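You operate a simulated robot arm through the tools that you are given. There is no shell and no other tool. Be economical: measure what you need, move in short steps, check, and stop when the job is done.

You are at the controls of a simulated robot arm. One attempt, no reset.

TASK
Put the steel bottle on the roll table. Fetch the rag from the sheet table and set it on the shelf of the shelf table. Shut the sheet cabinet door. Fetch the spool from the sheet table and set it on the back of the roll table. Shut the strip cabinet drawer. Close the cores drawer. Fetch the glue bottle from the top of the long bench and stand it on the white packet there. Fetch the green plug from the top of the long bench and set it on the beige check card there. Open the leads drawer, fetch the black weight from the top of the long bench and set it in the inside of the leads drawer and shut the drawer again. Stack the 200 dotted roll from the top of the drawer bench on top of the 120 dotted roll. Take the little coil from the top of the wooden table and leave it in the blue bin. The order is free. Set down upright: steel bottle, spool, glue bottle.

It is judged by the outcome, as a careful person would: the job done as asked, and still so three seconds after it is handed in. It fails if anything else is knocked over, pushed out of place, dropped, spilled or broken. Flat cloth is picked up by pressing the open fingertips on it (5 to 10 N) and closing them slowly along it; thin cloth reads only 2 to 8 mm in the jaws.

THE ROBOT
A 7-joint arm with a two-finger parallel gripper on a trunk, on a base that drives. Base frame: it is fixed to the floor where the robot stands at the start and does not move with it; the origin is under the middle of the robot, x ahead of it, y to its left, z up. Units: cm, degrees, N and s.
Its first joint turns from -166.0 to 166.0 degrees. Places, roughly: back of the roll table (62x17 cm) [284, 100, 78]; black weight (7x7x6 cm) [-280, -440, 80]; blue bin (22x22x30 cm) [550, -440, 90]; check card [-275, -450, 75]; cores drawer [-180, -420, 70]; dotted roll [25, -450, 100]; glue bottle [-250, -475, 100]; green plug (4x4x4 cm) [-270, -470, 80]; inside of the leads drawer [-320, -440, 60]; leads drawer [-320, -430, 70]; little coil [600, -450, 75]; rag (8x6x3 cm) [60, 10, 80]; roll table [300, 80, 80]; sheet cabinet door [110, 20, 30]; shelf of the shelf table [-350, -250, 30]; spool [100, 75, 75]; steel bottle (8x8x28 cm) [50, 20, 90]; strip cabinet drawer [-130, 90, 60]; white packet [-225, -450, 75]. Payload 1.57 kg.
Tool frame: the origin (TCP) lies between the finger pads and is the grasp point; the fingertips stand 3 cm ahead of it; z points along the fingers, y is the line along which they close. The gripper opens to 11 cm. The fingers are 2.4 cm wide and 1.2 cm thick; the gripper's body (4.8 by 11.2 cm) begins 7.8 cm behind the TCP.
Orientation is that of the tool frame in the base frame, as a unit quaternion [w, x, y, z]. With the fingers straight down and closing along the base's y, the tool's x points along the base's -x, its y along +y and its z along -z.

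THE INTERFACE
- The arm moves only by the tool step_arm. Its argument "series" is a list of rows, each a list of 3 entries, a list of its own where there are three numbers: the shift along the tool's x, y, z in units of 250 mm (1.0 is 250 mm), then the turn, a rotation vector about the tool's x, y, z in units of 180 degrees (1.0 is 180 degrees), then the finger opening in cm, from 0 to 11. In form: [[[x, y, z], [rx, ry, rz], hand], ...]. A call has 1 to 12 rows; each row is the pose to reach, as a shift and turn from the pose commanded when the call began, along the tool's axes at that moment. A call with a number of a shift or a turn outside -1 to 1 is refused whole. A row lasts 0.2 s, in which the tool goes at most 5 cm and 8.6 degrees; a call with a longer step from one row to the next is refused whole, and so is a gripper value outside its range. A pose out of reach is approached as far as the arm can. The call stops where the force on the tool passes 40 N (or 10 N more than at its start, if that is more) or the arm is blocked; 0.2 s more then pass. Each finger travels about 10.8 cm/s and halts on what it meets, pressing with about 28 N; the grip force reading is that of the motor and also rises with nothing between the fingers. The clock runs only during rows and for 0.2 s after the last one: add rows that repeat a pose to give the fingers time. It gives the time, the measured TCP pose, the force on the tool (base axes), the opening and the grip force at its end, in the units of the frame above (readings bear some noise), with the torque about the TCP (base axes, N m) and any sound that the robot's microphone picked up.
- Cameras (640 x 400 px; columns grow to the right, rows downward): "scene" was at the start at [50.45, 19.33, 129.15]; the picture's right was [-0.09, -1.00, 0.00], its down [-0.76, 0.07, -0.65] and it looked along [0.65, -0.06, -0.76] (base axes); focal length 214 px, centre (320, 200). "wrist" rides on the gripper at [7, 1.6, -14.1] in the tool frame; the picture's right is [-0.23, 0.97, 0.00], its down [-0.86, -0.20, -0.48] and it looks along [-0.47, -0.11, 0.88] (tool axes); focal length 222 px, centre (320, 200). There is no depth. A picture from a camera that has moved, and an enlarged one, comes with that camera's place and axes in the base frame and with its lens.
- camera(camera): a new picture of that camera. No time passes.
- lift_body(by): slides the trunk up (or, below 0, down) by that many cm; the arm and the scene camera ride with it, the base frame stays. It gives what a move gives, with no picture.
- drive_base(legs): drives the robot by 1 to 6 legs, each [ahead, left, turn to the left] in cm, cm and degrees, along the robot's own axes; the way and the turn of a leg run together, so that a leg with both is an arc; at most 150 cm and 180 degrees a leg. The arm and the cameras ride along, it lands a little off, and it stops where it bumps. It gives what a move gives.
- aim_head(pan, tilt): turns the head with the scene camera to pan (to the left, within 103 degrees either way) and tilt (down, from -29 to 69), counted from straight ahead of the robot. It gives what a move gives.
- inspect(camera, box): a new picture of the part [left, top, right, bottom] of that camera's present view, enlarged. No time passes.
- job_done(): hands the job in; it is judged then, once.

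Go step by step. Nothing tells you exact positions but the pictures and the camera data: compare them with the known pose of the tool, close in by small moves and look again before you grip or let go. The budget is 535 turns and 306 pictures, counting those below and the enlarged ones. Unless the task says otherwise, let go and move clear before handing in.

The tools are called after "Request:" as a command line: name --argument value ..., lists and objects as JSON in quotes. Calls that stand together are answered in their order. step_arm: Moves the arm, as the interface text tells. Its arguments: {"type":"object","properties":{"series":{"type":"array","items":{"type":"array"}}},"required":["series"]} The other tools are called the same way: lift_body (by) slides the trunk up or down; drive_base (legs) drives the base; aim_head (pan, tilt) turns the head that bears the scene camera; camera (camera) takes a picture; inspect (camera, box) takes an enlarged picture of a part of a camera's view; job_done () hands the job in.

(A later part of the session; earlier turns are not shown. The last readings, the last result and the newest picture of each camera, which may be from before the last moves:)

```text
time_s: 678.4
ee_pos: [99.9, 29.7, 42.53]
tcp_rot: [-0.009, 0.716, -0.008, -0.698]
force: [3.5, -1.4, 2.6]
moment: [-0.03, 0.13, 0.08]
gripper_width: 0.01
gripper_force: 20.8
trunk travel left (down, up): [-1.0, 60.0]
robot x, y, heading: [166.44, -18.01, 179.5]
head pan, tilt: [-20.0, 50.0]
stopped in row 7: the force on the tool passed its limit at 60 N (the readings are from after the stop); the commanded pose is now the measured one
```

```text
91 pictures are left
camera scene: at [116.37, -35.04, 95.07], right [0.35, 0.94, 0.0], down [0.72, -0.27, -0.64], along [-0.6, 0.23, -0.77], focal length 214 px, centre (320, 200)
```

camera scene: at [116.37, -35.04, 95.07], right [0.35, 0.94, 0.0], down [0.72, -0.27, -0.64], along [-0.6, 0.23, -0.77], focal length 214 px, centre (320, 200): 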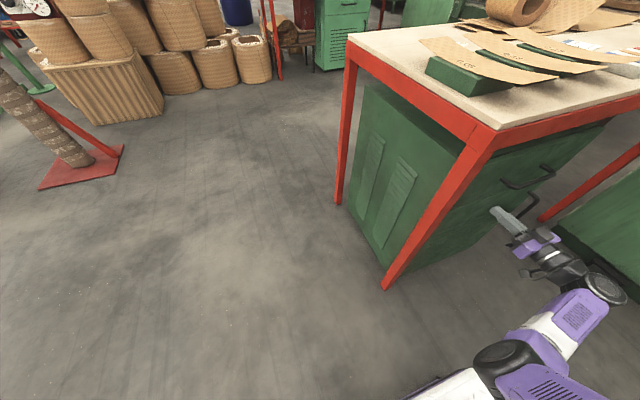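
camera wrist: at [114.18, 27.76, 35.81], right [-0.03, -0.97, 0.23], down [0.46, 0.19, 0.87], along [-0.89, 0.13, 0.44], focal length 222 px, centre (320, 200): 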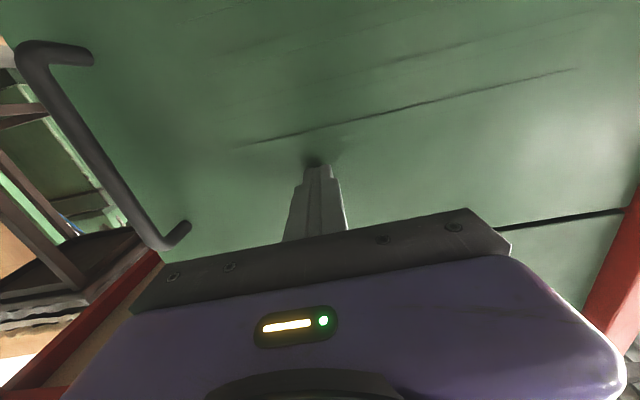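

The sheet cabinet door is shut. I retract, raise, go vertical, and reposition facing north to fetch the spool.

Request:
step_arm --series '[[[0, 0, -0.18], [0, 0, 0], 0], [[0, 0, -0.36], [0, 0, 0], 0], [[0, 0, -0.54], [0, 0, 0], 0], [[0, 0, -0.72], [0, 0, 0], 0], [[0, 0, -0.9], [0, 0, 0], 0], [[0, 0, -1.0], [0, 0, 0], 0]]'

Request:
lift_body --by 40

Request:
lift_body --by 15

Request:
step_arm --series '[[[-0.05, 0, 0], [0, 0.045, 0], 0], [[-0.1, 0, 0], [0, 0.09, 0], 0], [[-0.2, 0, 0], [0, 0.135, 0], 0], [[-0.3, 0, 0], [0, 0.18, 0], 0], [[-0.4, 0, 0], [0, 0.225, 0], 0], [[-0.5, 0, 0], [0, 0.27, 0], 0], [[-0.6, 0, 0], [0, 0.315, 0], 0], [[-0.7, 0, 0], [0, 0.36, 0], 0], [[-0.7, 0, 0], [0, 0.405, 0], 0], [[-0.7, 0, 0], [0, 0.45, 0], 0], [[-0.7, 0, 0], [0, 0.488, 0], 0]]'

Request:
drive_base --legs '[[20, 42, 0], [13, 0, 0], [0, 0, -90]]'

Request:
aim_head --pan 20 --tilt 45

Request:
camera --camera "scene"

```text
time_s: 679.8
ee_pos: [124.87, 28.95, 43.19]
tcp_rot: [-0.009, 0.717, -0.009, -0.697]
force: [-0.6, 0.3, 0.3]
moment: [0.02, 0.0, 0.03]
gripper_width: 0.01
gripper_force: 21.5
trunk travel left (down, up): [-1.0, 60.0]
robot x, y, heading: [166.54, -18.75, 179.1]
head pan, tilt: [-20.0, 50.0]
```

```text
time_s: 683.6
ee_pos: [124.9, 28.99, 83.17]
tcp_rot: [-0.009, 0.717, -0.009, -0.697]
force: [1.1, 0.5, 0.7]
moment: [0.02, 0.0, 0.01]
gripper_width: 0.0
gripper_force: 21.3
trunk travel left (down, up): [-41.0, 20.0]
robot x, y, heading: [166.69, -18.24, 179.2]
head pan, tilt: [-20.0, 50.0]
```

```text
time_s: 685.4
ee_pos: [124.99, 29.22, 98.19]
tcp_rot: [-0.009, 0.717, -0.009, -0.697]
force: [0.8, -0.7, -0.1]
moment: [-0.01, 0.03, 0.0]
gripper_width: 0.01
gripper_force: 21.5
trunk travel left (down, up): [-56.0, 5.0]
robot x, y, heading: [166.79, -18.3, 179.4]
head pan, tilt: [-20.0, 50.0]
```

```text
time_s: 687.8
ee_pos: [124.48, 29.21, 115.65]
tcp_rot: [0.001, 1.0, -0.013, -0.004]
force: [0.7, -0.5, 0.6]
moment: [0.02, 0.03, -0.02]
gripper_width: 0.02
gripper_force: 21.3
trunk travel left (down, up): [-56.0, 5.0]
robot x, y, heading: [166.49, -18.06, 179.2]
head pan, tilt: [-20.0, 50.0]
```

```text
time_s: 695.3
ee_pos: [181.26, -18.44, 115.67]
tcp_rot: [0.003, -0.693, 0.721, 0.004]
force: [-0.4, 0.6, 0.0]
moment: [-0.03, -0.01, 0.01]
gripper_width: 0.02
gripper_force: 21.1
trunk travel left (down, up): [-56.0, 5.0]
robot x, y, heading: [133.19, -59.63, 88.5]
head pan, tilt: [-20.0, 50.0]
```

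```text
time_s: 696.4
ee_pos: [181.25, -18.5, 115.6]
tcp_rot: [0.003, -0.692, 0.722, 0.003]
force: [0.6, 0.2, -0.8]
moment: [0.02, 0.01, 0.0]
gripper_width: 0.0
gripper_force: 21.4
trunk travel left (down, up): [-56.0, 5.0]
robot x, y, heading: [132.65, -59.77, 88.4]
head pan, tilt: [20.0, 45.0]
```

```text
90 pictures are left
camera scene: at [111.74, -8.52, 150.75], right [0.95, 0.31, 0.0], down [0.22, -0.67, -0.71], along [-0.22, 0.67, -0.71], focal length 214 px, centre (320, 200)
```

scene: 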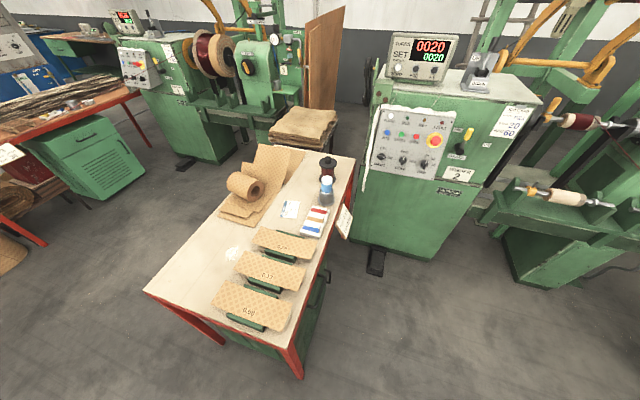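

Request:
inspect --camera "scene" --box '[280, 140, 380, 220]'

```text
5.00 times, centred on (330, 180) of scene
camera zoom: at [111.74, -8.52, 150.75], right [0.95, 0.31, 0.0], down [0.22, -0.67, -0.71], along [-0.22, 0.67, -0.71], focal length 1072 px, centre (270, 300)
```

zoom: 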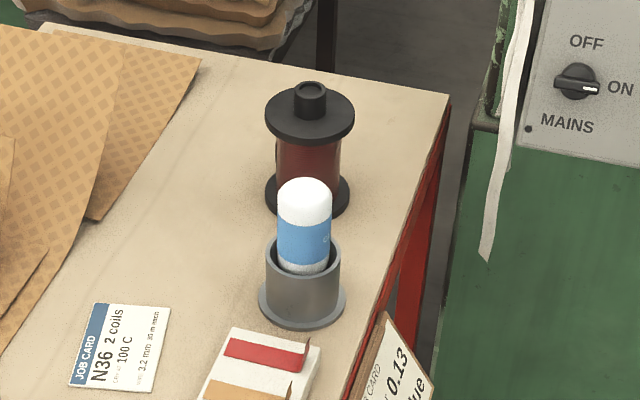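

The spool stands near [88.3,75.4] with a 3 cm knob on top (z≈92). The machine's panel would crowd my elbow here, so I'll take it from the west side of the table.

Request:
drive_base --legs '[[0, 0, -88.4], [-119, 0, 0], [0, 26, 0], [-31, 0, 0], [0, 104, 0]]'

Request:
aim_head --pan 0 --tilt 40

Request:
camera --camera "scene"

```text
time_s: 714.3
ee_pos: [24.75, 23.29, 115.66]
tcp_rot: [0.004, 0.003, 1.0, 0.001]
force: [0.0, -1.4, 0.5]
moment: [-0.03, 0.02, -0.01]
gripper_width: 0.0
gripper_force: 21.1
trunk travel left (down, up): [-56.0, 5.0]
robot x, y, heading: [-18.04, 69.73, 0.2]
head pan, tilt: [20.0, 45.0]
```

```text
time_s: 715.1
ee_pos: [24.73, 23.38, 115.65]
tcp_rot: [0.005, 0.003, 1.0, 0.0]
force: [0.6, 0.8, 0.3]
moment: [0.01, 0.02, -0.02]
gripper_width: 0.0
gripper_force: 21.6
trunk travel left (down, up): [-56.0, 5.0]
robot x, y, heading: [-17.94, 70.1, 0.6]
head pan, tilt: [0.0, 40.0]
```

```text
88 pictures are left
camera scene: at [33.04, 90.37, 151.48], right [0.01, -1.0, 0.0], down [-0.64, 0.0, -0.77], along [0.77, 0.0, -0.64], focal length 214 px, centre (320, 200)
```

scene: 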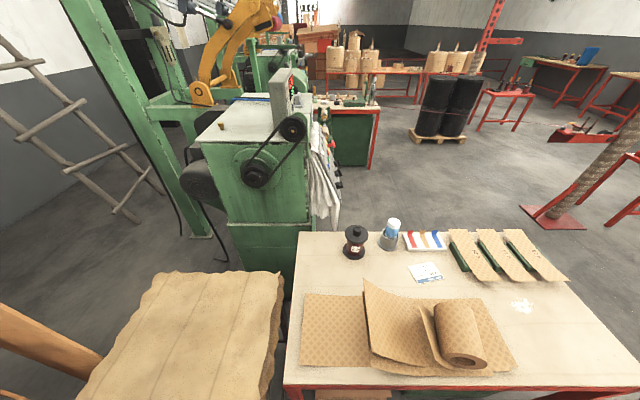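

Request:
drive_base --legs '[[20, -4, 0]]'

Request:
step_arm --series '[[[-0.11, 0.14, 0], [0, 0, 0], 2], [[-0.22, 0.28, 0], [0, 0, 0], 4], [[-0.33, 0.42, 0], [0, 0, 0], 6], [[-0.44, 0.56, 0], [0, 0, 0], 6], [[-0.55, 0.7, 0], [0, 0, 0], 6], [[-0.66, 0.84, 0], [0, 0, 0], 6], [[-0.77, 0.98, 0], [0, 0, 0], 6]]'

Request:
step_arm --series '[[[-0.11, 0.14, 0], [0, 0, 0], 6], [[-0.22, 0.28, 0], [0, 0, 0], 6], [[-0.33, 0.42, 0], [0, 0, 0], 6], [[-0.44, 0.56, 0], [0, 0, 0], 6], [[-0.55, 0.7, 0], [0, 0, 0], 6], [[-0.66, 0.84, 0], [0, 0, 0], 6], [[-0.77, 0.98, 0], [0, 0, 0], 6]]'

Request:
camera --camera "wrist"

Request:
camera --camera "scene"

```text
time_s: 716.7
ee_pos: [44.9, 19.47, 115.59]
tcp_rot: [0.005, 0.004, 1.0, -0.001]
force: [0.4, -0.7, 0.3]
moment: [0.01, -0.02, -0.02]
gripper_width: 0.0
gripper_force: 20.7
trunk travel left (down, up): [-56.0, 5.0]
robot x, y, heading: [2.23, 65.89, 0.1]
head pan, tilt: [0.0, 40.0]
```

```text
time_s: 718.3
ee_pos: [64.37, 43.62, 115.71]
tcp_rot: [0.004, 0.004, 1.0, 0.001]
force: [-0.7, -0.3, -0.4]
moment: [0.01, -0.03, 0.01]
gripper_width: 6.01
gripper_force: 0.0
trunk travel left (down, up): [-56.0, 5.0]
robot x, y, heading: [2.17, 66.01, 0.4]
head pan, tilt: [0.0, 40.0]
```

```text
time_s: 719.9
ee_pos: [83.61, 67.97, 115.88]
tcp_rot: [0.004, 0.003, 1.0, 0.0]
force: [-0.6, 0.0, 0.3]
moment: [0.03, -0.05, -0.01]
gripper_width: 5.98
gripper_force: 0.0
trunk travel left (down, up): [-56.0, 5.0]
robot x, y, heading: [2.15, 65.7, 0.2]
head pan, tilt: [0.0, 40.0]
```

```text
87 pictures are left
camera wrist: at [76.52, 69.5, 129.85], right [0.23, 0.97, 0.0], down [0.85, -0.21, 0.49], along [0.47, -0.11, -0.87], focal length 222 px, centre (320, 200)
```

wrist: 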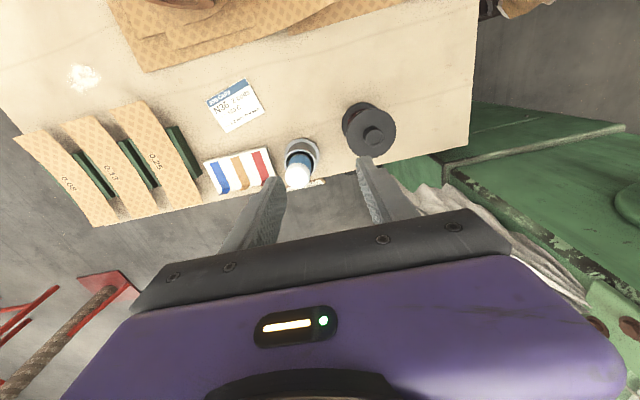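

```text
86 pictures are left
camera scene: at [53.05, 86.37, 151.49], right [0.0, -1.0, 0.0], down [-0.64, 0.0, -0.77], along [0.77, 0.0, -0.64], focal length 214 px, centre (320, 200)
```

scene: 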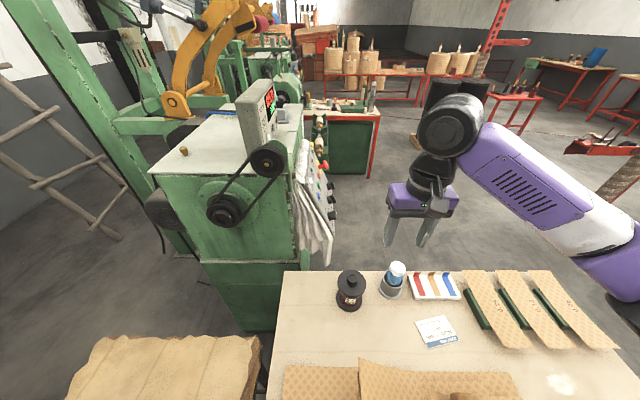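

Request:
step_arm --series '[[[-0.09, 0.18, 0], [0, 0, 0], 6], [[-0.175, 0.36, 0], [0, 0, 0], 6], [[-0.175, 0.36, 0.18], [0, 0, 0], 6], [[-0.175, 0.36, 0.36], [0, 0, 0], 6], [[-0.175, 0.36, 0.54], [0, 0, 0], 6], [[-0.175, 0.36, 0.68], [0, 0, 0], 6], [[-0.175, 0.36, 0.68], [0, 0, 0], 6]]'

Request:
camera --camera "wrist"

Request:
inspect --camera "scene" --box '[290, 170, 450, 330]'

```text
refused: row 1 steps farther than a row can; nothing moved
```

```text
85 pictures are left
camera wrist: at [76.52, 69.5, 129.85], right [0.23, 0.97, 0.0], down [0.85, -0.21, 0.49], along [0.47, -0.11, -0.87], focal length 222 px, centre (320, 200)
```

wrist: 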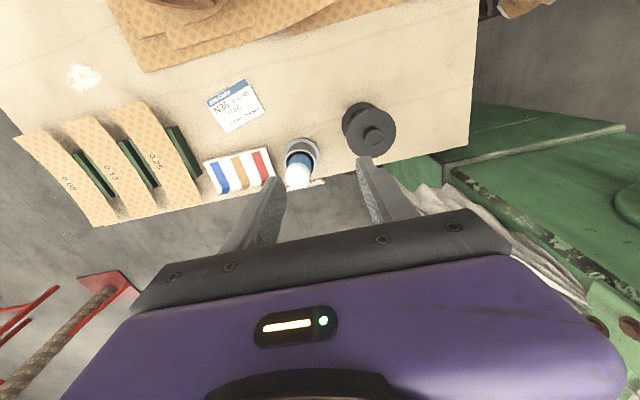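

```text
2.50 times, centred on (370, 250) of scene
camera zoom: at [53.05, 86.37, 151.49], right [0.0, -1.0, 0.0], down [-0.64, 0.0, -0.77], along [0.77, 0.0, -0.64], focal length 536 px, centre (195, 75)
```

zoom: 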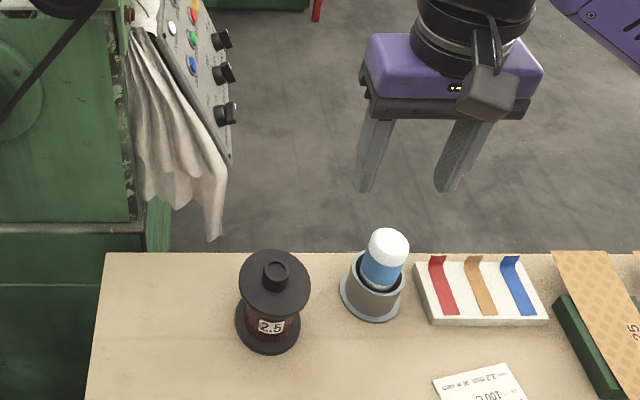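

Request:
step_arm --series '[[[-0.07, 0.14, 0], [0, 0, 0], 6], [[-0.14, 0.28, 0], [0, 0, 0], 6], [[-0.175, 0.36, 0.05], [0, 0, 0], 6], [[-0.175, 0.36, 0.23], [0, 0, 0], 6], [[-0.175, 0.36, 0.41], [0, 0, 0], 6], [[-0.175, 0.36, 0.59], [0, 0, 0], 6], [[-0.175, 0.36, 0.68], [0, 0, 0], 6], [[-0.175, 0.36, 0.68], [0, 0, 0], 6]]'

Request:
camera --camera "wrist"

Request:
inspect --camera "scene" --box '[290, 170, 450, 330]'

```text
time_s: 721.7
ee_pos: [88.46, 77.33, 99.05]
tcp_rot: [0.004, 0.003, 1.0, 0.0]
force: [1.3, 0.0, -0.3]
moment: [0.0, 0.01, 0.01]
gripper_width: 5.98
gripper_force: 0.1
trunk travel left (down, up): [-56.0, 5.0]
robot x, y, heading: [1.84, 66.35, 0.4]
head pan, tilt: [0.0, 40.0]
```

```text
83 pictures are left
camera wrist: at [81.23, 78.87, 112.96], right [0.23, 0.97, 0.0], down [0.85, -0.2, 0.49], along [0.47, -0.11, -0.87], focal length 222 px, centre (320, 200)
```

wrist: 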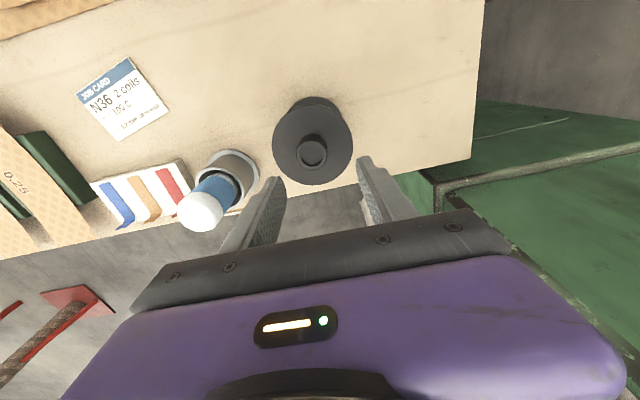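

```text
2.50 times, centred on (370, 250) of scene
camera zoom: at [53.07, 86.45, 151.48], right [0.01, -1.0, 0.0], down [-0.64, 0.0, -0.77], along [0.77, 0.0, -0.64], focal length 536 px, centre (195, 75)
```

zoom: 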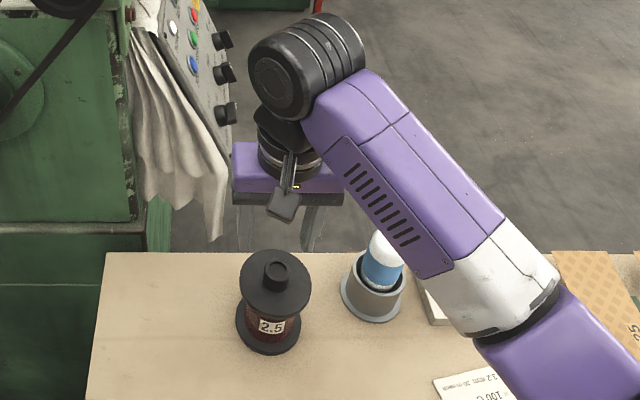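

Request:
step_arm --series '[[[0.048, -0.02, 0.08], [0, 0, 0], 6], [[0.048, -0.02, 0.18], [0, 0, 0], 5.5], [[0.048, -0.02, 0.22], [0, 0, 0], 5.5], [[0.048, -0.02, 0.24], [0, 0, 0], 5.5], [[0.048, -0.02, 0.25], [0, 0, 0], 5.5]]'

Request:
camera --camera "wrist"

```text
time_s: 722.9
ee_pos: [87.13, 76.54, 92.8]
tcp_rot: [0.004, 0.003, 1.0, -0.001]
force: [0.6, 0.1, 0.6]
moment: [-0.02, 0.01, -0.04]
gripper_width: 5.51
gripper_force: 0.0
trunk travel left (down, up): [-56.0, 5.0]
robot x, y, heading: [1.72, 66.39, 0.0]
head pan, tilt: [0.0, 40.0]
```

```text
81 pictures are left
camera wrist: at [80.01, 78.15, 106.68], right [0.23, 0.97, 0.0], down [0.85, -0.21, 0.49], along [0.47, -0.11, -0.87], focal length 222 px, centre (320, 200)
```

wrist: 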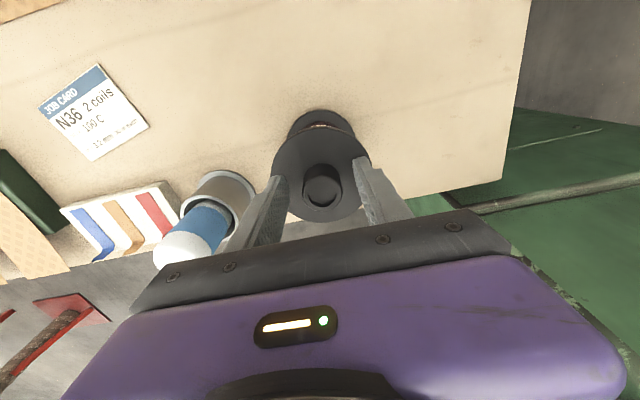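

Request:
step_arm --series '[[[0, 0, 0.016], [0, 0, 0], 5.5], [[0, 0, 0.032], [0, 0, 0], 5.5], [[0, 0, 0.032], [0, 0, 0], 4.5], [[0, 0, 0.032], [0, 0, 0], 3.5], [[0, 0, 0.032], [0, 0, 0], 2.5], [[0, 0, 0.032], [0, 0, 0], 1.5], [[0, 0, 0.032], [0, 0, 0], 1]]'

Request:
camera --camera "wrist"

```text
time_s: 724.5
ee_pos: [87.09, 76.61, 92.01]
tcp_rot: [0.005, 0.004, 1.0, 0.0]
force: [-0.5, -1.8, 16.9]
moment: [0.26, 0.11, 0.02]
gripper_width: 3.12
gripper_force: 28.0
trunk travel left (down, up): [-56.0, 5.0]
robot x, y, heading: [1.53, 66.33, 0.4]
head pan, tilt: [0.0, 40.0]
```

```text
80 pictures are left
camera wrist: at [79.98, 78.18, 106.0], right [0.23, 0.97, 0.0], down [0.85, -0.2, 0.49], along [0.47, -0.11, -0.87], focal length 222 px, centre (320, 200)
```

wrist: 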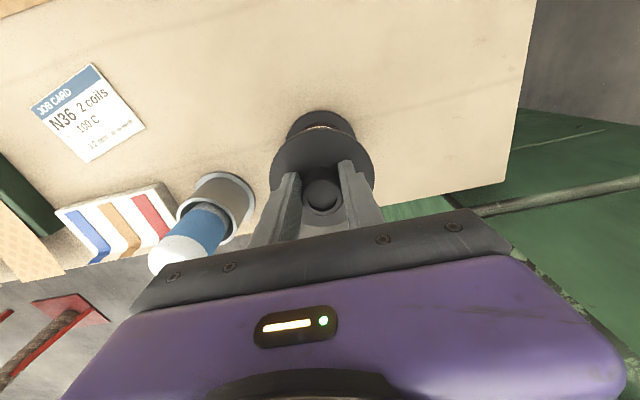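

The knob is gripped (3.12 cm). I lift and check.

Request:
step_arm --series '[[[0, 0, -0.05], [0, 0, 0], 1], [[0, 0, -0.12], [0, 0, 0], 1], [[0, 0, -0.25], [0, 0, 0], 1], [[0, 0, -0.43], [0, 0, 0], 1], [[0, 0, -0.6], [0, 0, 0], 1], [[0, 0, -0.8], [0, 0, 0], 1], [[0, 0, -1.0], [0, 0, 0], 1]]'

Request:
camera --camera "wrist"

Request:
camera --camera "scene"

```text
time_s: 726.1
ee_pos: [86.78, 76.69, 117.1]
tcp_rot: [0.003, 0.003, 1.0, 0.0]
force: [0.0, -0.5, -3.9]
moment: [-0.02, 0.04, 0.02]
gripper_width: 3.11
gripper_force: 28.4
trunk travel left (down, up): [-56.0, 5.0]
robot x, y, heading: [1.4, 66.11, 0.2]
head pan, tilt: [0.0, 40.0]
```

```text
79 pictures are left
camera wrist: at [79.77, 78.36, 131.02], right [0.23, 0.97, 0.0], down [0.85, -0.2, 0.48], along [0.47, -0.11, -0.87], focal length 222 px, centre (320, 200)
```

wrist: 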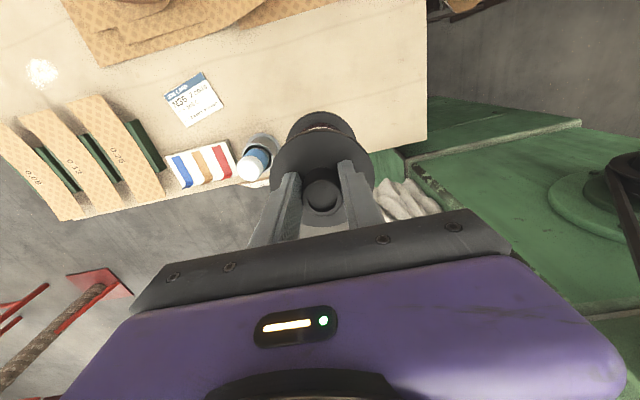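

```text
78 pictures are left
camera scene: at [53.1, 86.45, 151.45], right [0.01, -1.0, 0.0], down [-0.64, 0.0, -0.77], along [0.77, 0.0, -0.64], focal length 214 px, centre (320, 200)
```

scene: 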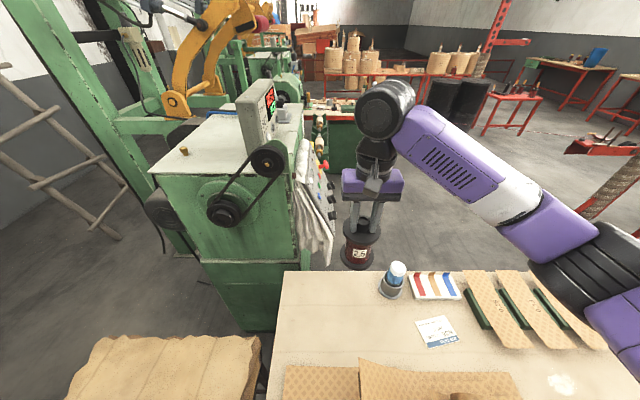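

The spool hangs securely. I carry it out west and around by the southern route to the roll table.

Request:
drive_base --legs '[[-19, 0, 0], [0, -131, 0], [117, 0, 0], [0, -125, 0], [0, -122, 0]]'

Request:
drive_base --legs '[[150, 0, 0], [36, 0, 0], [0, 0, 90], [150, 0, 0], [80, 0, 0]]'

Request:
aim_head --pan 0 --tilt 40

Request:
camera --camera "scene"

```text
time_s: 743.0
ee_pos: [184.67, -129.65, 117.11]
tcp_rot: [0.009, -0.012, 1.0, 0.009]
force: [-0.2, 0.0, -3.5]
moment: [-0.01, 0.05, 0.02]
gripper_width: 3.11
gripper_force: 28.1
trunk travel left (down, up): [-56.0, 5.0]
robot x, y, heading: [100.17, -141.05, -0.2]
head pan, tilt: [0.0, 40.0]
stopped in leg 4: the force on the tool passed its limit at 55 N (the readings are from after the stop); the commanded pose is now the measured one
```

```text
time_s: 743.8
ee_pos: [184.77, -129.34, 116.93]
tcp_rot: [0.009, -0.014, 1.0, 0.008]
force: [-0.3, -0.1, -3.5]
moment: [-0.03, 0.03, 0.02]
gripper_width: 3.09
gripper_force: 27.8
trunk travel left (down, up): [-56.0, 5.0]
robot x, y, heading: [100.44, -141.0, -0.6]
head pan, tilt: [0.0, 40.0]
stopped in leg 1: the robot was blocked; the commanded pose is now the measured one
```

```text
time_s: 744.4
ee_pos: [184.68, -129.36, 116.91]
tcp_rot: [0.008, -0.015, 1.0, 0.008]
force: [0.2, -0.9, -3.2]
moment: [-0.03, 0.03, 0.01]
gripper_width: 3.13
gripper_force: 27.6
trunk travel left (down, up): [-56.0, 5.0]
robot x, y, heading: [100.84, -141.22, -0.5]
head pan, tilt: [0.0, 40.0]
```

```text
77 pictures are left
camera scene: at [151.79, -121.42, 151.5], right [-0.01, -1.0, 0.0], down [-0.64, 0.01, -0.77], along [0.77, -0.01, -0.64], focal length 214 px, centre (320, 200)
```

scene: 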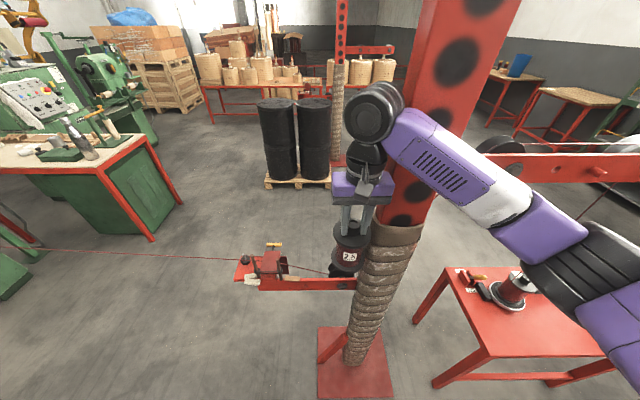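

The extended arm met the reel post (gentle stop). I check closely before moving.

Request:
inspect --camera "scene" --box '[220, 150, 440, 330]'

Request:
camera --camera "wrist"

```text
2.22 times, centred on (330, 240) of scene
camera zoom: at [151.79, -121.42, 151.5], right [-0.01, -1.0, 0.0], down [-0.64, 0.01, -0.77], along [0.77, -0.01, -0.64], focal length 477 px, centre (298, 111)
```

zoom: 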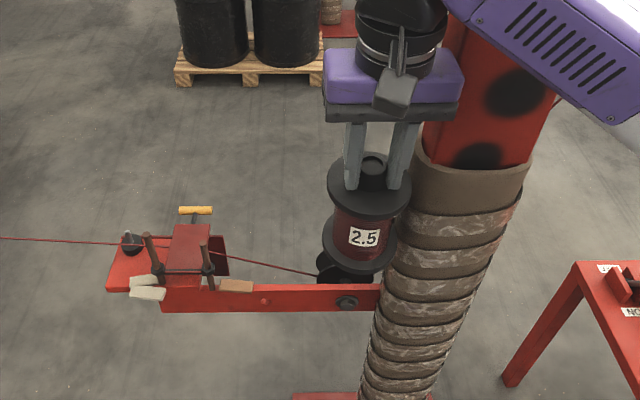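

```text
75 pictures are left
camera wrist: at [177.46, -128.31, 130.89], right [0.2, 0.98, 0.02], down [0.85, -0.18, 0.49], along [0.48, -0.08, -0.87], focal length 222 px, centre (320, 200)
```

wrist: 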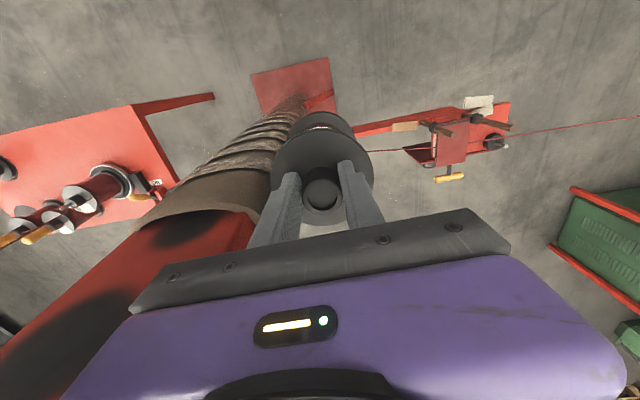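

The spool is intact and the post undisturbed. I slide away north, retreat to x≈48, and then go south on the clear line.

Request:
drive_base --legs '[[0, 14, 0], [-52, 0, 0], [0, -95, 0], [0, -90, 0]]'

Request:
camera --camera "wrist"

Request:
camera --camera "scene"

```text
time_s: 757.1
ee_pos: [131.0, -295.92, 116.88]
tcp_rot: [0.008, -0.017, 1.0, 0.007]
force: [-0.2, -0.1, -4.1]
moment: [0.01, 0.06, 0.0]
gripper_width: 3.1
gripper_force: 27.5
trunk travel left (down, up): [-56.0, 5.0]
robot x, y, heading: [46.43, -308.01, -0.1]
head pan, tilt: [0.0, 40.0]
```

```text
74 pictures are left
camera wrist: at [123.74, -294.86, 130.85], right [0.19, 0.98, 0.02], down [0.85, -0.18, 0.49], along [0.48, -0.08, -0.87], focal length 222 px, centre (320, 200)
```

wrist: 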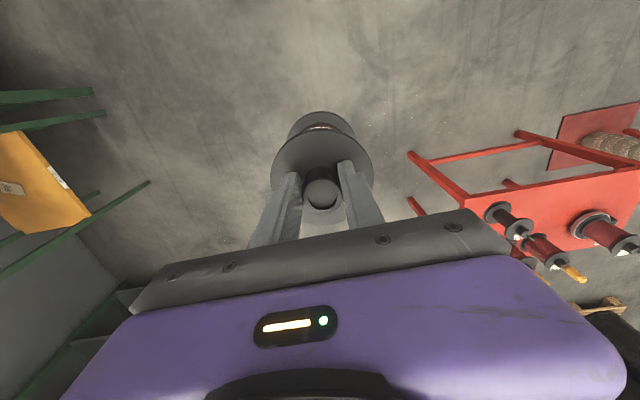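

```text
73 pictures are left
camera scene: at [98.03, -288.05, 151.47], right [0.0, -1.0, 0.0], down [-0.64, 0.0, -0.77], along [0.77, 0.0, -0.64], focal length 214 px, centre (320, 200)
```

scene: 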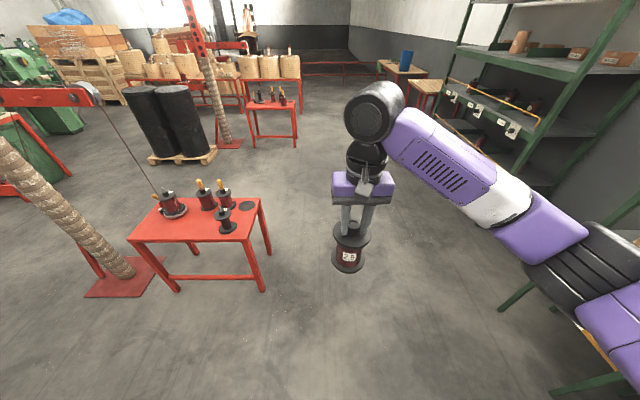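

Request:
drive_base --legs '[[150, 0, 0], [74, 0, 0], [0, 0, 90], [150, 0, 0], [75, 0, 0]]'

Request:
aim_head --pan 0 --tilt 40

Request:
camera --camera "scene"

```text
time_s: 782.9
ee_pos: [258.67, 2.09, 116.86]
tcp_rot: [0.001, 0.721, -0.693, -0.01]
force: [0.1, -0.2, -3.2]
moment: [-0.03, -0.01, -0.01]
gripper_width: 3.08
gripper_force: 28.0
trunk travel left (down, up): [-56.0, 5.0]
robot x, y, heading: [271.09, -82.37, 90.1]
head pan, tilt: [0.0, 40.0]
```

```text
time_s: 783.5
ee_pos: [258.65, 2.03, 116.79]
tcp_rot: [0.0, 0.721, -0.693, -0.01]
force: [0.6, -0.5, -3.5]
moment: [-0.05, 0.02, -0.03]
gripper_width: 3.04
gripper_force: 28.3
trunk travel left (down, up): [-56.0, 5.0]
robot x, y, heading: [271.1, -81.97, 89.9]
head pan, tilt: [0.0, 40.0]
```

```text
72 pictures are left
camera scene: at [251.04, -30.95, 151.47], right [1.0, 0.0, 0.0], down [0.0, -0.64, -0.77], along [0.0, 0.77, -0.64], focal length 214 px, centre (320, 200)
```

scene: 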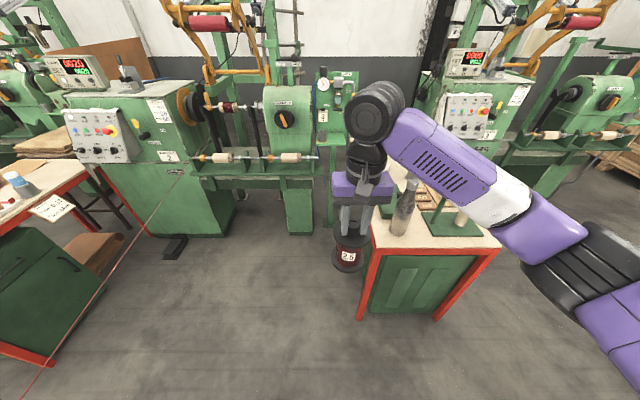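

I raise the spool well above the steel bottle, swing the arm to the right, and straighten its slight tilt before approaching from the west side.

Request:
lift_body --by 5

Request:
step_arm --series '[[[0, 0, -0.15], [0.0046, 0.0044, 0], 1], [[0, 0, -0.3], [0.0046, 0.0044, 0], 1], [[0, 0, -0.4], [0.0046, 0.0044, 0], 1], [[0.05, -0.16, -0.4], [0.0046, 0.0044, 0], 1], [[0.1, -0.32, -0.4], [0.0046, 0.0044, 0], 1], [[0.14, -0.48, -0.4], [0.0046, 0.0044, 0], 1], [[0.18, -0.64, -0.4], [0.0046, 0.0044, 0], 1], [[0.22, -0.8, -0.4], [0.0046, 0.0044, 0], 1], [[0.26, -0.96, -0.4], [0.0046, 0.0044, 0], 1]]'

Request:
step_arm --series '[[[0.04, -0.16, 0], [0, 0, 0], 1], [[0.08, -0.32, 0], [0, 0, 0], 1], [[0.12, -0.48, 0], [0, 0, 0], 1], [[0.16, -0.64, 0], [0, 0, 0], 1], [[0.2, -0.8, 0], [0, 0, 0], 1], [[0.24, -0.96, 0], [0, 0, 0], 1], [[0.26, -1.0, 0], [0, 0, 0], 1]]'

Request:
step_arm --series '[[[0.02, -0.16, 0], [0, 0, 0], 1], [[0.04, -0.27, 0], [0, 0, 0], 1], [[0.04, -0.27, 0], [0, 0, 0], 1]]'

Request:
camera --camera "scene"

```text
time_s: 784.4
ee_pos: [258.69, 2.07, 121.9]
tcp_rot: [0.0, 0.721, -0.693, -0.01]
force: [-1.1, -0.3, -3.7]
moment: [-0.04, -0.03, -0.02]
gripper_width: 3.04
gripper_force: 28.4
trunk travel left (down, up): [-61.0, 0.0]
robot x, y, heading: [270.95, -82.31, 90.4]
head pan, tilt: [0.0, 40.0]
```

```text
time_s: 786.4
ee_pos: [282.86, -3.73, 131.54]
tcp_rot: [0.0, 0.721, -0.693, -0.001]
force: [-0.2, 1.3, -3.6]
moment: [-0.06, -0.01, 0.0]
gripper_width: 3.07
gripper_force: 28.4
trunk travel left (down, up): [-61.0, 0.0]
robot x, y, heading: [270.96, -82.56, 90.0]
head pan, tilt: [0.0, 40.0]
```

```text
time_s: 788.0
ee_pos: [308.48, -9.33, 131.41]
tcp_rot: [0.001, 0.72, -0.694, -0.001]
force: [0.7, 0.2, -2.9]
moment: [-0.02, -0.04, 0.01]
gripper_width: 3.08
gripper_force: 28.0
trunk travel left (down, up): [-61.0, 0.0]
robot x, y, heading: [271.34, -82.11, 90.1]
head pan, tilt: [0.0, 40.0]
```

```text
time_s: 788.8
ee_pos: [315.31, -10.08, 131.09]
tcp_rot: [0.0, 0.72, -0.694, -0.002]
force: [1.2, 0.0, -4.6]
moment: [-0.02, 0.04, -0.01]
gripper_width: 3.05
gripper_force: 27.7
trunk travel left (down, up): [-61.0, 0.0]
robot x, y, heading: [270.88, -82.19, 90.0]
head pan, tilt: [0.0, 40.0]
```

```text
71 pictures are left
camera scene: at [251.06, -30.96, 156.48], right [1.0, 0.0, 0.0], down [0.0, -0.64, -0.77], along [0.0, 0.77, -0.64], focal length 214 px, centre (320, 200)
```

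scene: 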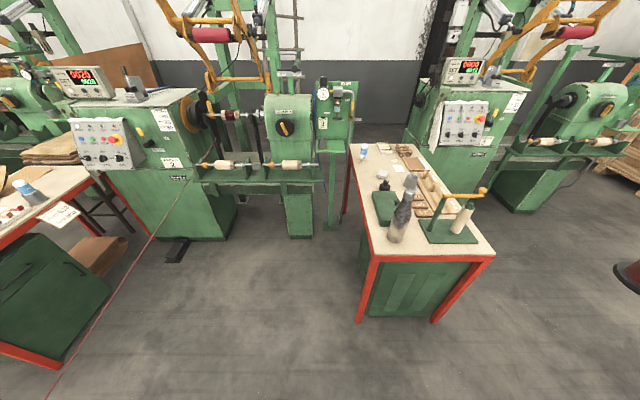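

Request:
drive_base --legs '[[0, 34, 0], [90, 0, 0]]'

Request:
aim_head --pan -20 --tilt 45

Request:
camera --camera "scene"

Request:
camera --camera "wrist"

```text
time_s: 795.3
ee_pos: [281.67, 79.28, 131.21]
tcp_rot: [0.0, 0.72, -0.694, -0.002]
force: [0.0, -0.7, -3.1]
moment: [-0.08, 0.02, -0.03]
gripper_width: 3.06
gripper_force: 28.0
trunk travel left (down, up): [-61.0, 0.0]
robot x, y, heading: [236.9, 7.46, 89.8]
head pan, tilt: [0.0, 40.0]
```

```text
time_s: 796.2
ee_pos: [281.54, 79.42, 131.22]
tcp_rot: [0.001, 0.719, -0.695, -0.001]
force: [-0.4, -0.2, -4.1]
moment: [-0.04, 0.03, 0.03]
gripper_width: 3.08
gripper_force: 27.6
trunk travel left (down, up): [-61.0, 0.0]
robot x, y, heading: [237.14, 7.34, 90.0]
head pan, tilt: [-20.0, 45.0]
```

```text
70 pictures are left
camera scene: at [220.1, 57.85, 155.75], right [0.94, -0.34, 0.0], down [-0.24, -0.66, -0.71], along [0.24, 0.66, -0.71], focal length 214 px, centre (320, 200)
```

scene: 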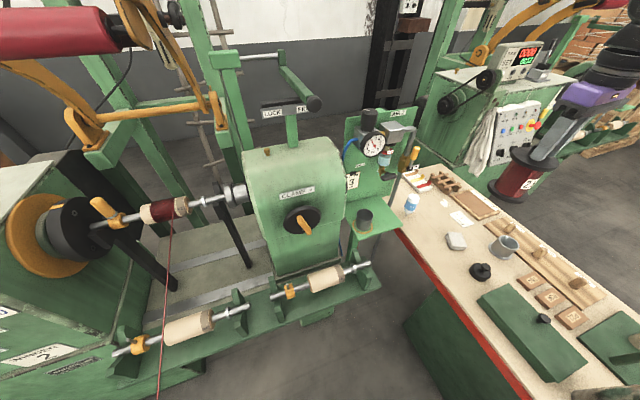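

```text
69 pictures are left
camera wrist: at [280.18, 72.2, 145.22], right [-0.98, 0.19, 0.0], down [0.17, 0.86, 0.48], along [0.09, 0.47, -0.88], focal length 222 px, centre (320, 200)
```

wrist: 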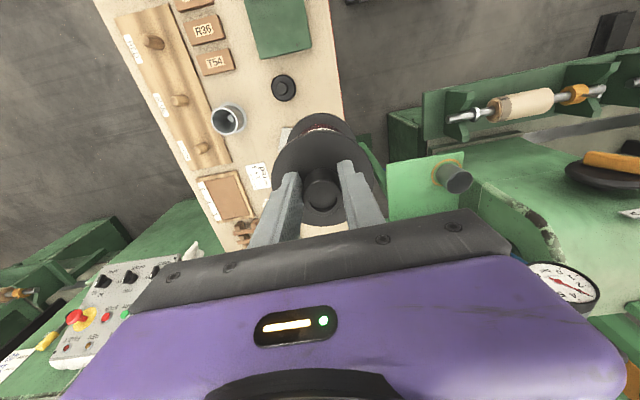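

The spot [281.5,94] on the back strip is free (bottle at y 110, block at [291,86]). I drive 12 cm further and check again.

Request:
drive_base --legs '[[12, 0, 0]]'

Request:
camera --camera "scene"

Request:
camera --camera "wrist"

```text
time_s: 797.4
ee_pos: [281.45, 91.47, 131.19]
tcp_rot: [-0.001, 0.719, -0.695, -0.002]
force: [-0.6, 0.3, -2.2]
moment: [0.02, -0.01, 0.0]
gripper_width: 3.06
gripper_force: 27.7
trunk travel left (down, up): [-61.0, 0.0]
robot x, y, heading: [237.52, 19.62, 90.0]
head pan, tilt: [-20.0, 45.0]
```

```text
68 pictures are left
camera scene: at [220.06, 69.93, 155.76], right [0.94, -0.34, 0.0], down [-0.24, -0.66, -0.71], along [0.24, 0.66, -0.71], focal length 214 px, centre (320, 200)
```

scene: 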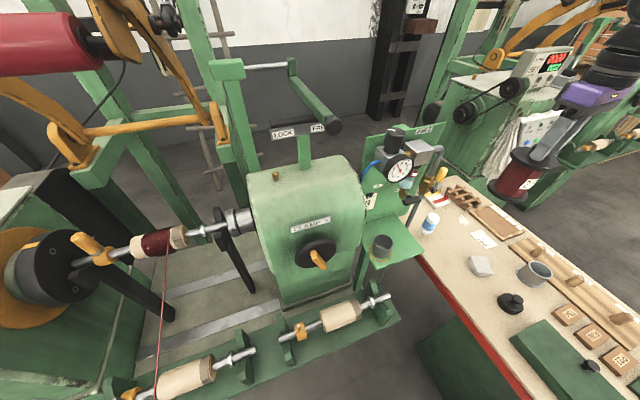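

```text
67 pictures are left
camera wrist: at [280.11, 84.38, 145.24], right [-0.98, 0.19, 0.0], down [0.17, 0.86, 0.48], along [0.09, 0.47, -0.88], focal length 222 px, centre (320, 200)
```

wrist: 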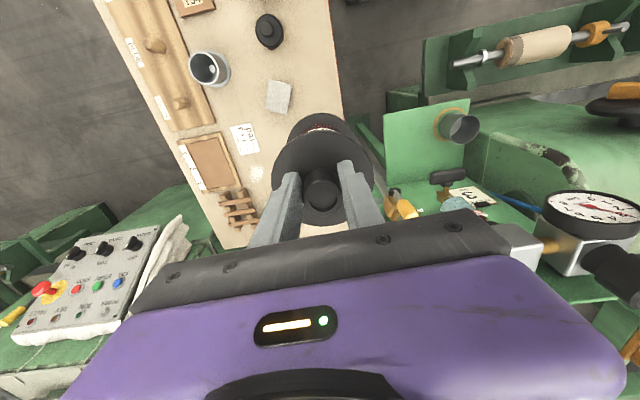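

I centre at [281.5,92.5] and lower in stages, watching the elbow against the steel bottle.

Request:
step_arm --series '[[[-0.04, 0, 0.15], [0, 0, 0], 1], [[-0.04, 0, 0.33], [0, 0, 0], 1], [[-0.04, 0, 0.51], [0, 0, 0], 1], [[-0.04, 0, 0.69], [0, 0, 0], 1], [[-0.04, 0, 0.87], [0, 0, 0], 1], [[-0.04, 0, 0.87], [0, 0, 0], 1]]'

Request:
aim_head --pan -50 --tilt 50

Request:
camera --camera "scene"

Request:
camera --camera "wrist"

```text
time_s: 798.8
ee_pos: [281.38, 92.65, 109.36]
tcp_rot: [0.0, 0.719, -0.695, -0.001]
force: [-0.8, 0.1, -3.5]
moment: [-0.07, -0.04, -0.03]
gripper_width: 3.06
gripper_force: 27.7
trunk travel left (down, up): [-61.0, 0.0]
robot x, y, heading: [237.47, 19.72, 90.0]
head pan, tilt: [-20.0, 45.0]
```

```text
time_s: 799.8
ee_pos: [281.3, 92.65, 109.45]
tcp_rot: [0.0, 0.719, -0.695, -0.001]
force: [-0.2, -0.3, -3.2]
moment: [-0.02, 0.0, 0.01]
gripper_width: 3.09
gripper_force: 27.8
trunk travel left (down, up): [-61.0, 0.0]
robot x, y, heading: [237.24, 19.51, 90.1]
head pan, tilt: [-50.0, 50.0]
```

```text
66 pictures are left
camera scene: at [223.17, 67.28, 155.06], right [0.64, -0.77, 0.0], down [-0.59, -0.49, -0.64], along [0.49, 0.41, -0.77], focal length 214 px, centre (320, 200)
```

scene: 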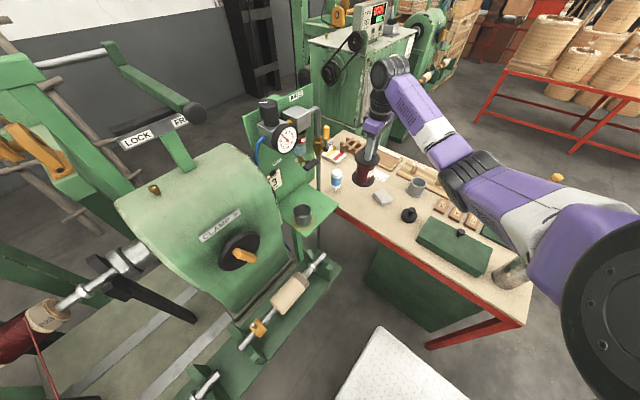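

```text
65 pictures are left
camera wrist: at [279.97, 85.5, 123.44], right [-0.98, 0.19, 0.0], down [0.17, 0.86, 0.48], along [0.09, 0.47, -0.88], focal length 222 px, centre (320, 200)
```

wrist: 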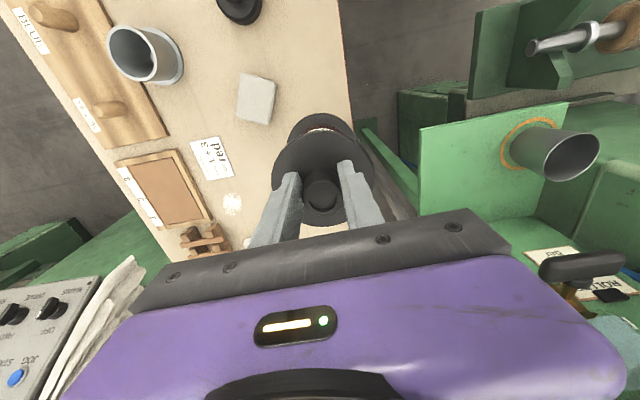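

The arm link is well away from the bottle (it only hides it in perspective). I lower further.

Request:
step_arm --series '[[[0, 0, 0.15], [0, 0, 0], 1], [[0, 0, 0.3], [0, 0, 0], 1], [[0, 0, 0.45], [0, 0, 0], 1], [[0, 0, 0.5], [0, 0, 0], 1], [[0, 0, 0.55], [0, 0, 0], 1], [[0, 0, 0.58], [0, 0, 0], 1], [[0, 0, 0.58], [0, 0, 0], 1]]'

Request:
camera --camera "scene"

Request:
camera --camera "wrist"

```text
time_s: 801.4
ee_pos: [281.36, 92.69, 94.86]
tcp_rot: [0.0, 0.72, -0.694, -0.001]
force: [-0.7, -0.5, -4.2]
moment: [-0.06, -0.01, 0.02]
gripper_width: 3.07
gripper_force: 27.7
trunk travel left (down, up): [-61.0, 0.0]
robot x, y, heading: [237.35, 19.5, 90.0]
head pan, tilt: [-50.0, 50.0]
```

```text
64 pictures are left
camera scene: at [223.17, 67.27, 155.06], right [0.64, -0.77, 0.0], down [-0.59, -0.49, -0.64], along [0.49, 0.41, -0.77], focal length 214 px, centre (320, 200)
```

scene: 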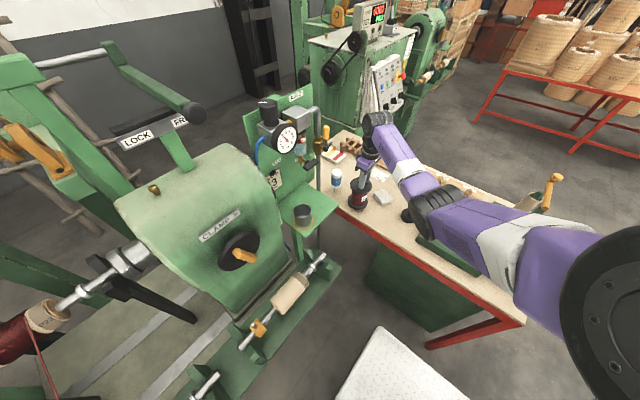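

```text
63 pictures are left
camera wrist: at [279.97, 85.63, 108.95], right [-0.98, 0.19, 0.0], down [0.17, 0.86, 0.48], along [0.09, 0.47, -0.88], focal length 222 px, centre (320, 200)
```

wrist: 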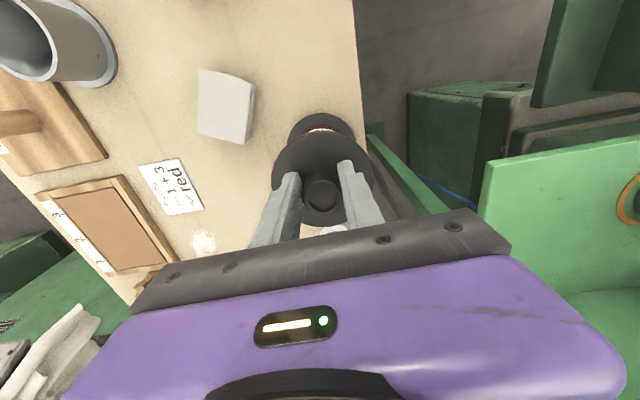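

I shift 1.2 cm away from the table edge and lower gently to contact.

Request:
step_arm --series '[[[0, -0.03, 0.02], [0, 0, 0], 1], [[0, -0.05, 0.04], [0, 0, 0], 1], [[0, -0.05, 0.06], [0, 0, 0], 1], [[0, -0.05, 0.075], [0, 0, 0], 1], [[0, -0.05, 0.085], [0, 0, 0], 1], [[0, -0.05, 0.085], [0, 0, 0], 1]]'

```text
time_s: 802.8
ee_pos: [282.6, 92.79, 92.79]
tcp_rot: [0.001, 0.721, -0.693, -0.002]
force: [0.2, 0.8, -3.3]
moment: [-0.04, -0.02, 0.01]
gripper_width: 3.06
gripper_force: 28.0
trunk travel left (down, up): [-61.0, 0.0]
robot x, y, heading: [237.67, 19.51, 90.1]
head pan, tilt: [-50.0, 50.0]
```

Request:
step_arm --series '[[[0, 0, 0.01], [0, 0, 0], 1], [[0, 0, 0.02], [0, 0, 0], 1], [[0, 0, 0.02], [0, 0, 0], 1]]'

Request:
step_arm --series '[[[0, 0, 0.008], [0, 0, 0], 1], [[0, 0, 0.016], [0, 0, 0], 1], [[0, 0, 0.016], [0, 0, 0], 1]]'

```text
time_s: 803.6
ee_pos: [282.51, 92.69, 92.4]
tcp_rot: [-0.001, 0.72, -0.694, -0.002]
force: [-4.6, -1.6, 10.4]
moment: [0.25, 0.31, 0.15]
gripper_width: 3.04
gripper_force: 28.1
trunk travel left (down, up): [-61.0, 0.0]
robot x, y, heading: [237.09, 19.53, 89.8]
head pan, tilt: [-50.0, 50.0]
```

```text
time_s: 804.4
ee_pos: [282.61, 92.78, 92.0]
tcp_rot: [-0.002, 0.72, -0.694, -0.001]
force: [-3.6, 0.6, 23.7]
moment: [0.24, 0.15, 0.06]
gripper_width: 3.08
gripper_force: 27.8
trunk travel left (down, up): [-61.0, 0.0]
robot x, y, heading: [237.17, 19.51, 90.0]
head pan, tilt: [-50.0, 50.0]
```

The spool stands on the table. I relax slightly, open slowly, and look.

Request:
step_arm --series '[[[0, 0, -0.012], [0, 0, 0], 1], [[0, 0, -0.012], [0, 0, 0], 2.8], [[0, 0, -0.012], [0, 0, 0], 3.2], [[0, 0, -0.012], [0, 0, 0], 3.8], [[0, 0, -0.012], [0, 0, 0], 4.6], [[0, 0, -0.012], [0, 0, 0], 5.2], [[0, 0, -0.012], [0, 0, 0], 5.2]]'

Request:
camera --camera "wrist"

```text
time_s: 806.0
ee_pos: [282.53, 92.71, 92.08]
tcp_rot: [0.0, 0.719, -0.695, -0.001]
force: [-0.6, 0.7, 0.0]
moment: [0.02, 0.01, 0.03]
gripper_width: 5.19
gripper_force: 0.1
trunk travel left (down, up): [-61.0, 0.0]
robot x, y, heading: [237.03, 19.45, 90.0]
head pan, tilt: [-50.0, 50.0]
```

```text
62 pictures are left
camera wrist: at [281.19, 85.55, 106.2], right [-0.98, 0.19, 0.0], down [0.17, 0.86, 0.48], along [0.09, 0.47, -0.88], focal length 222 px, centre (320, 200)
```

wrist: 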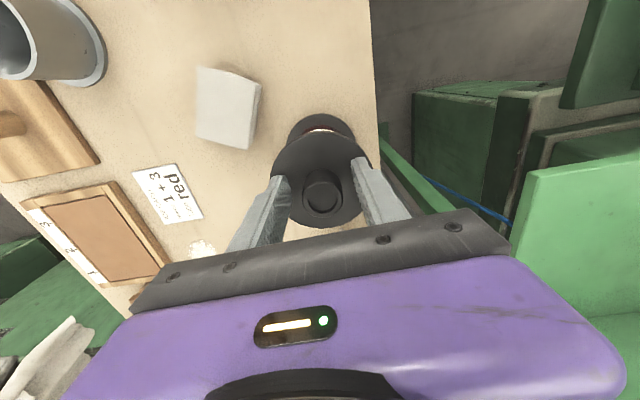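

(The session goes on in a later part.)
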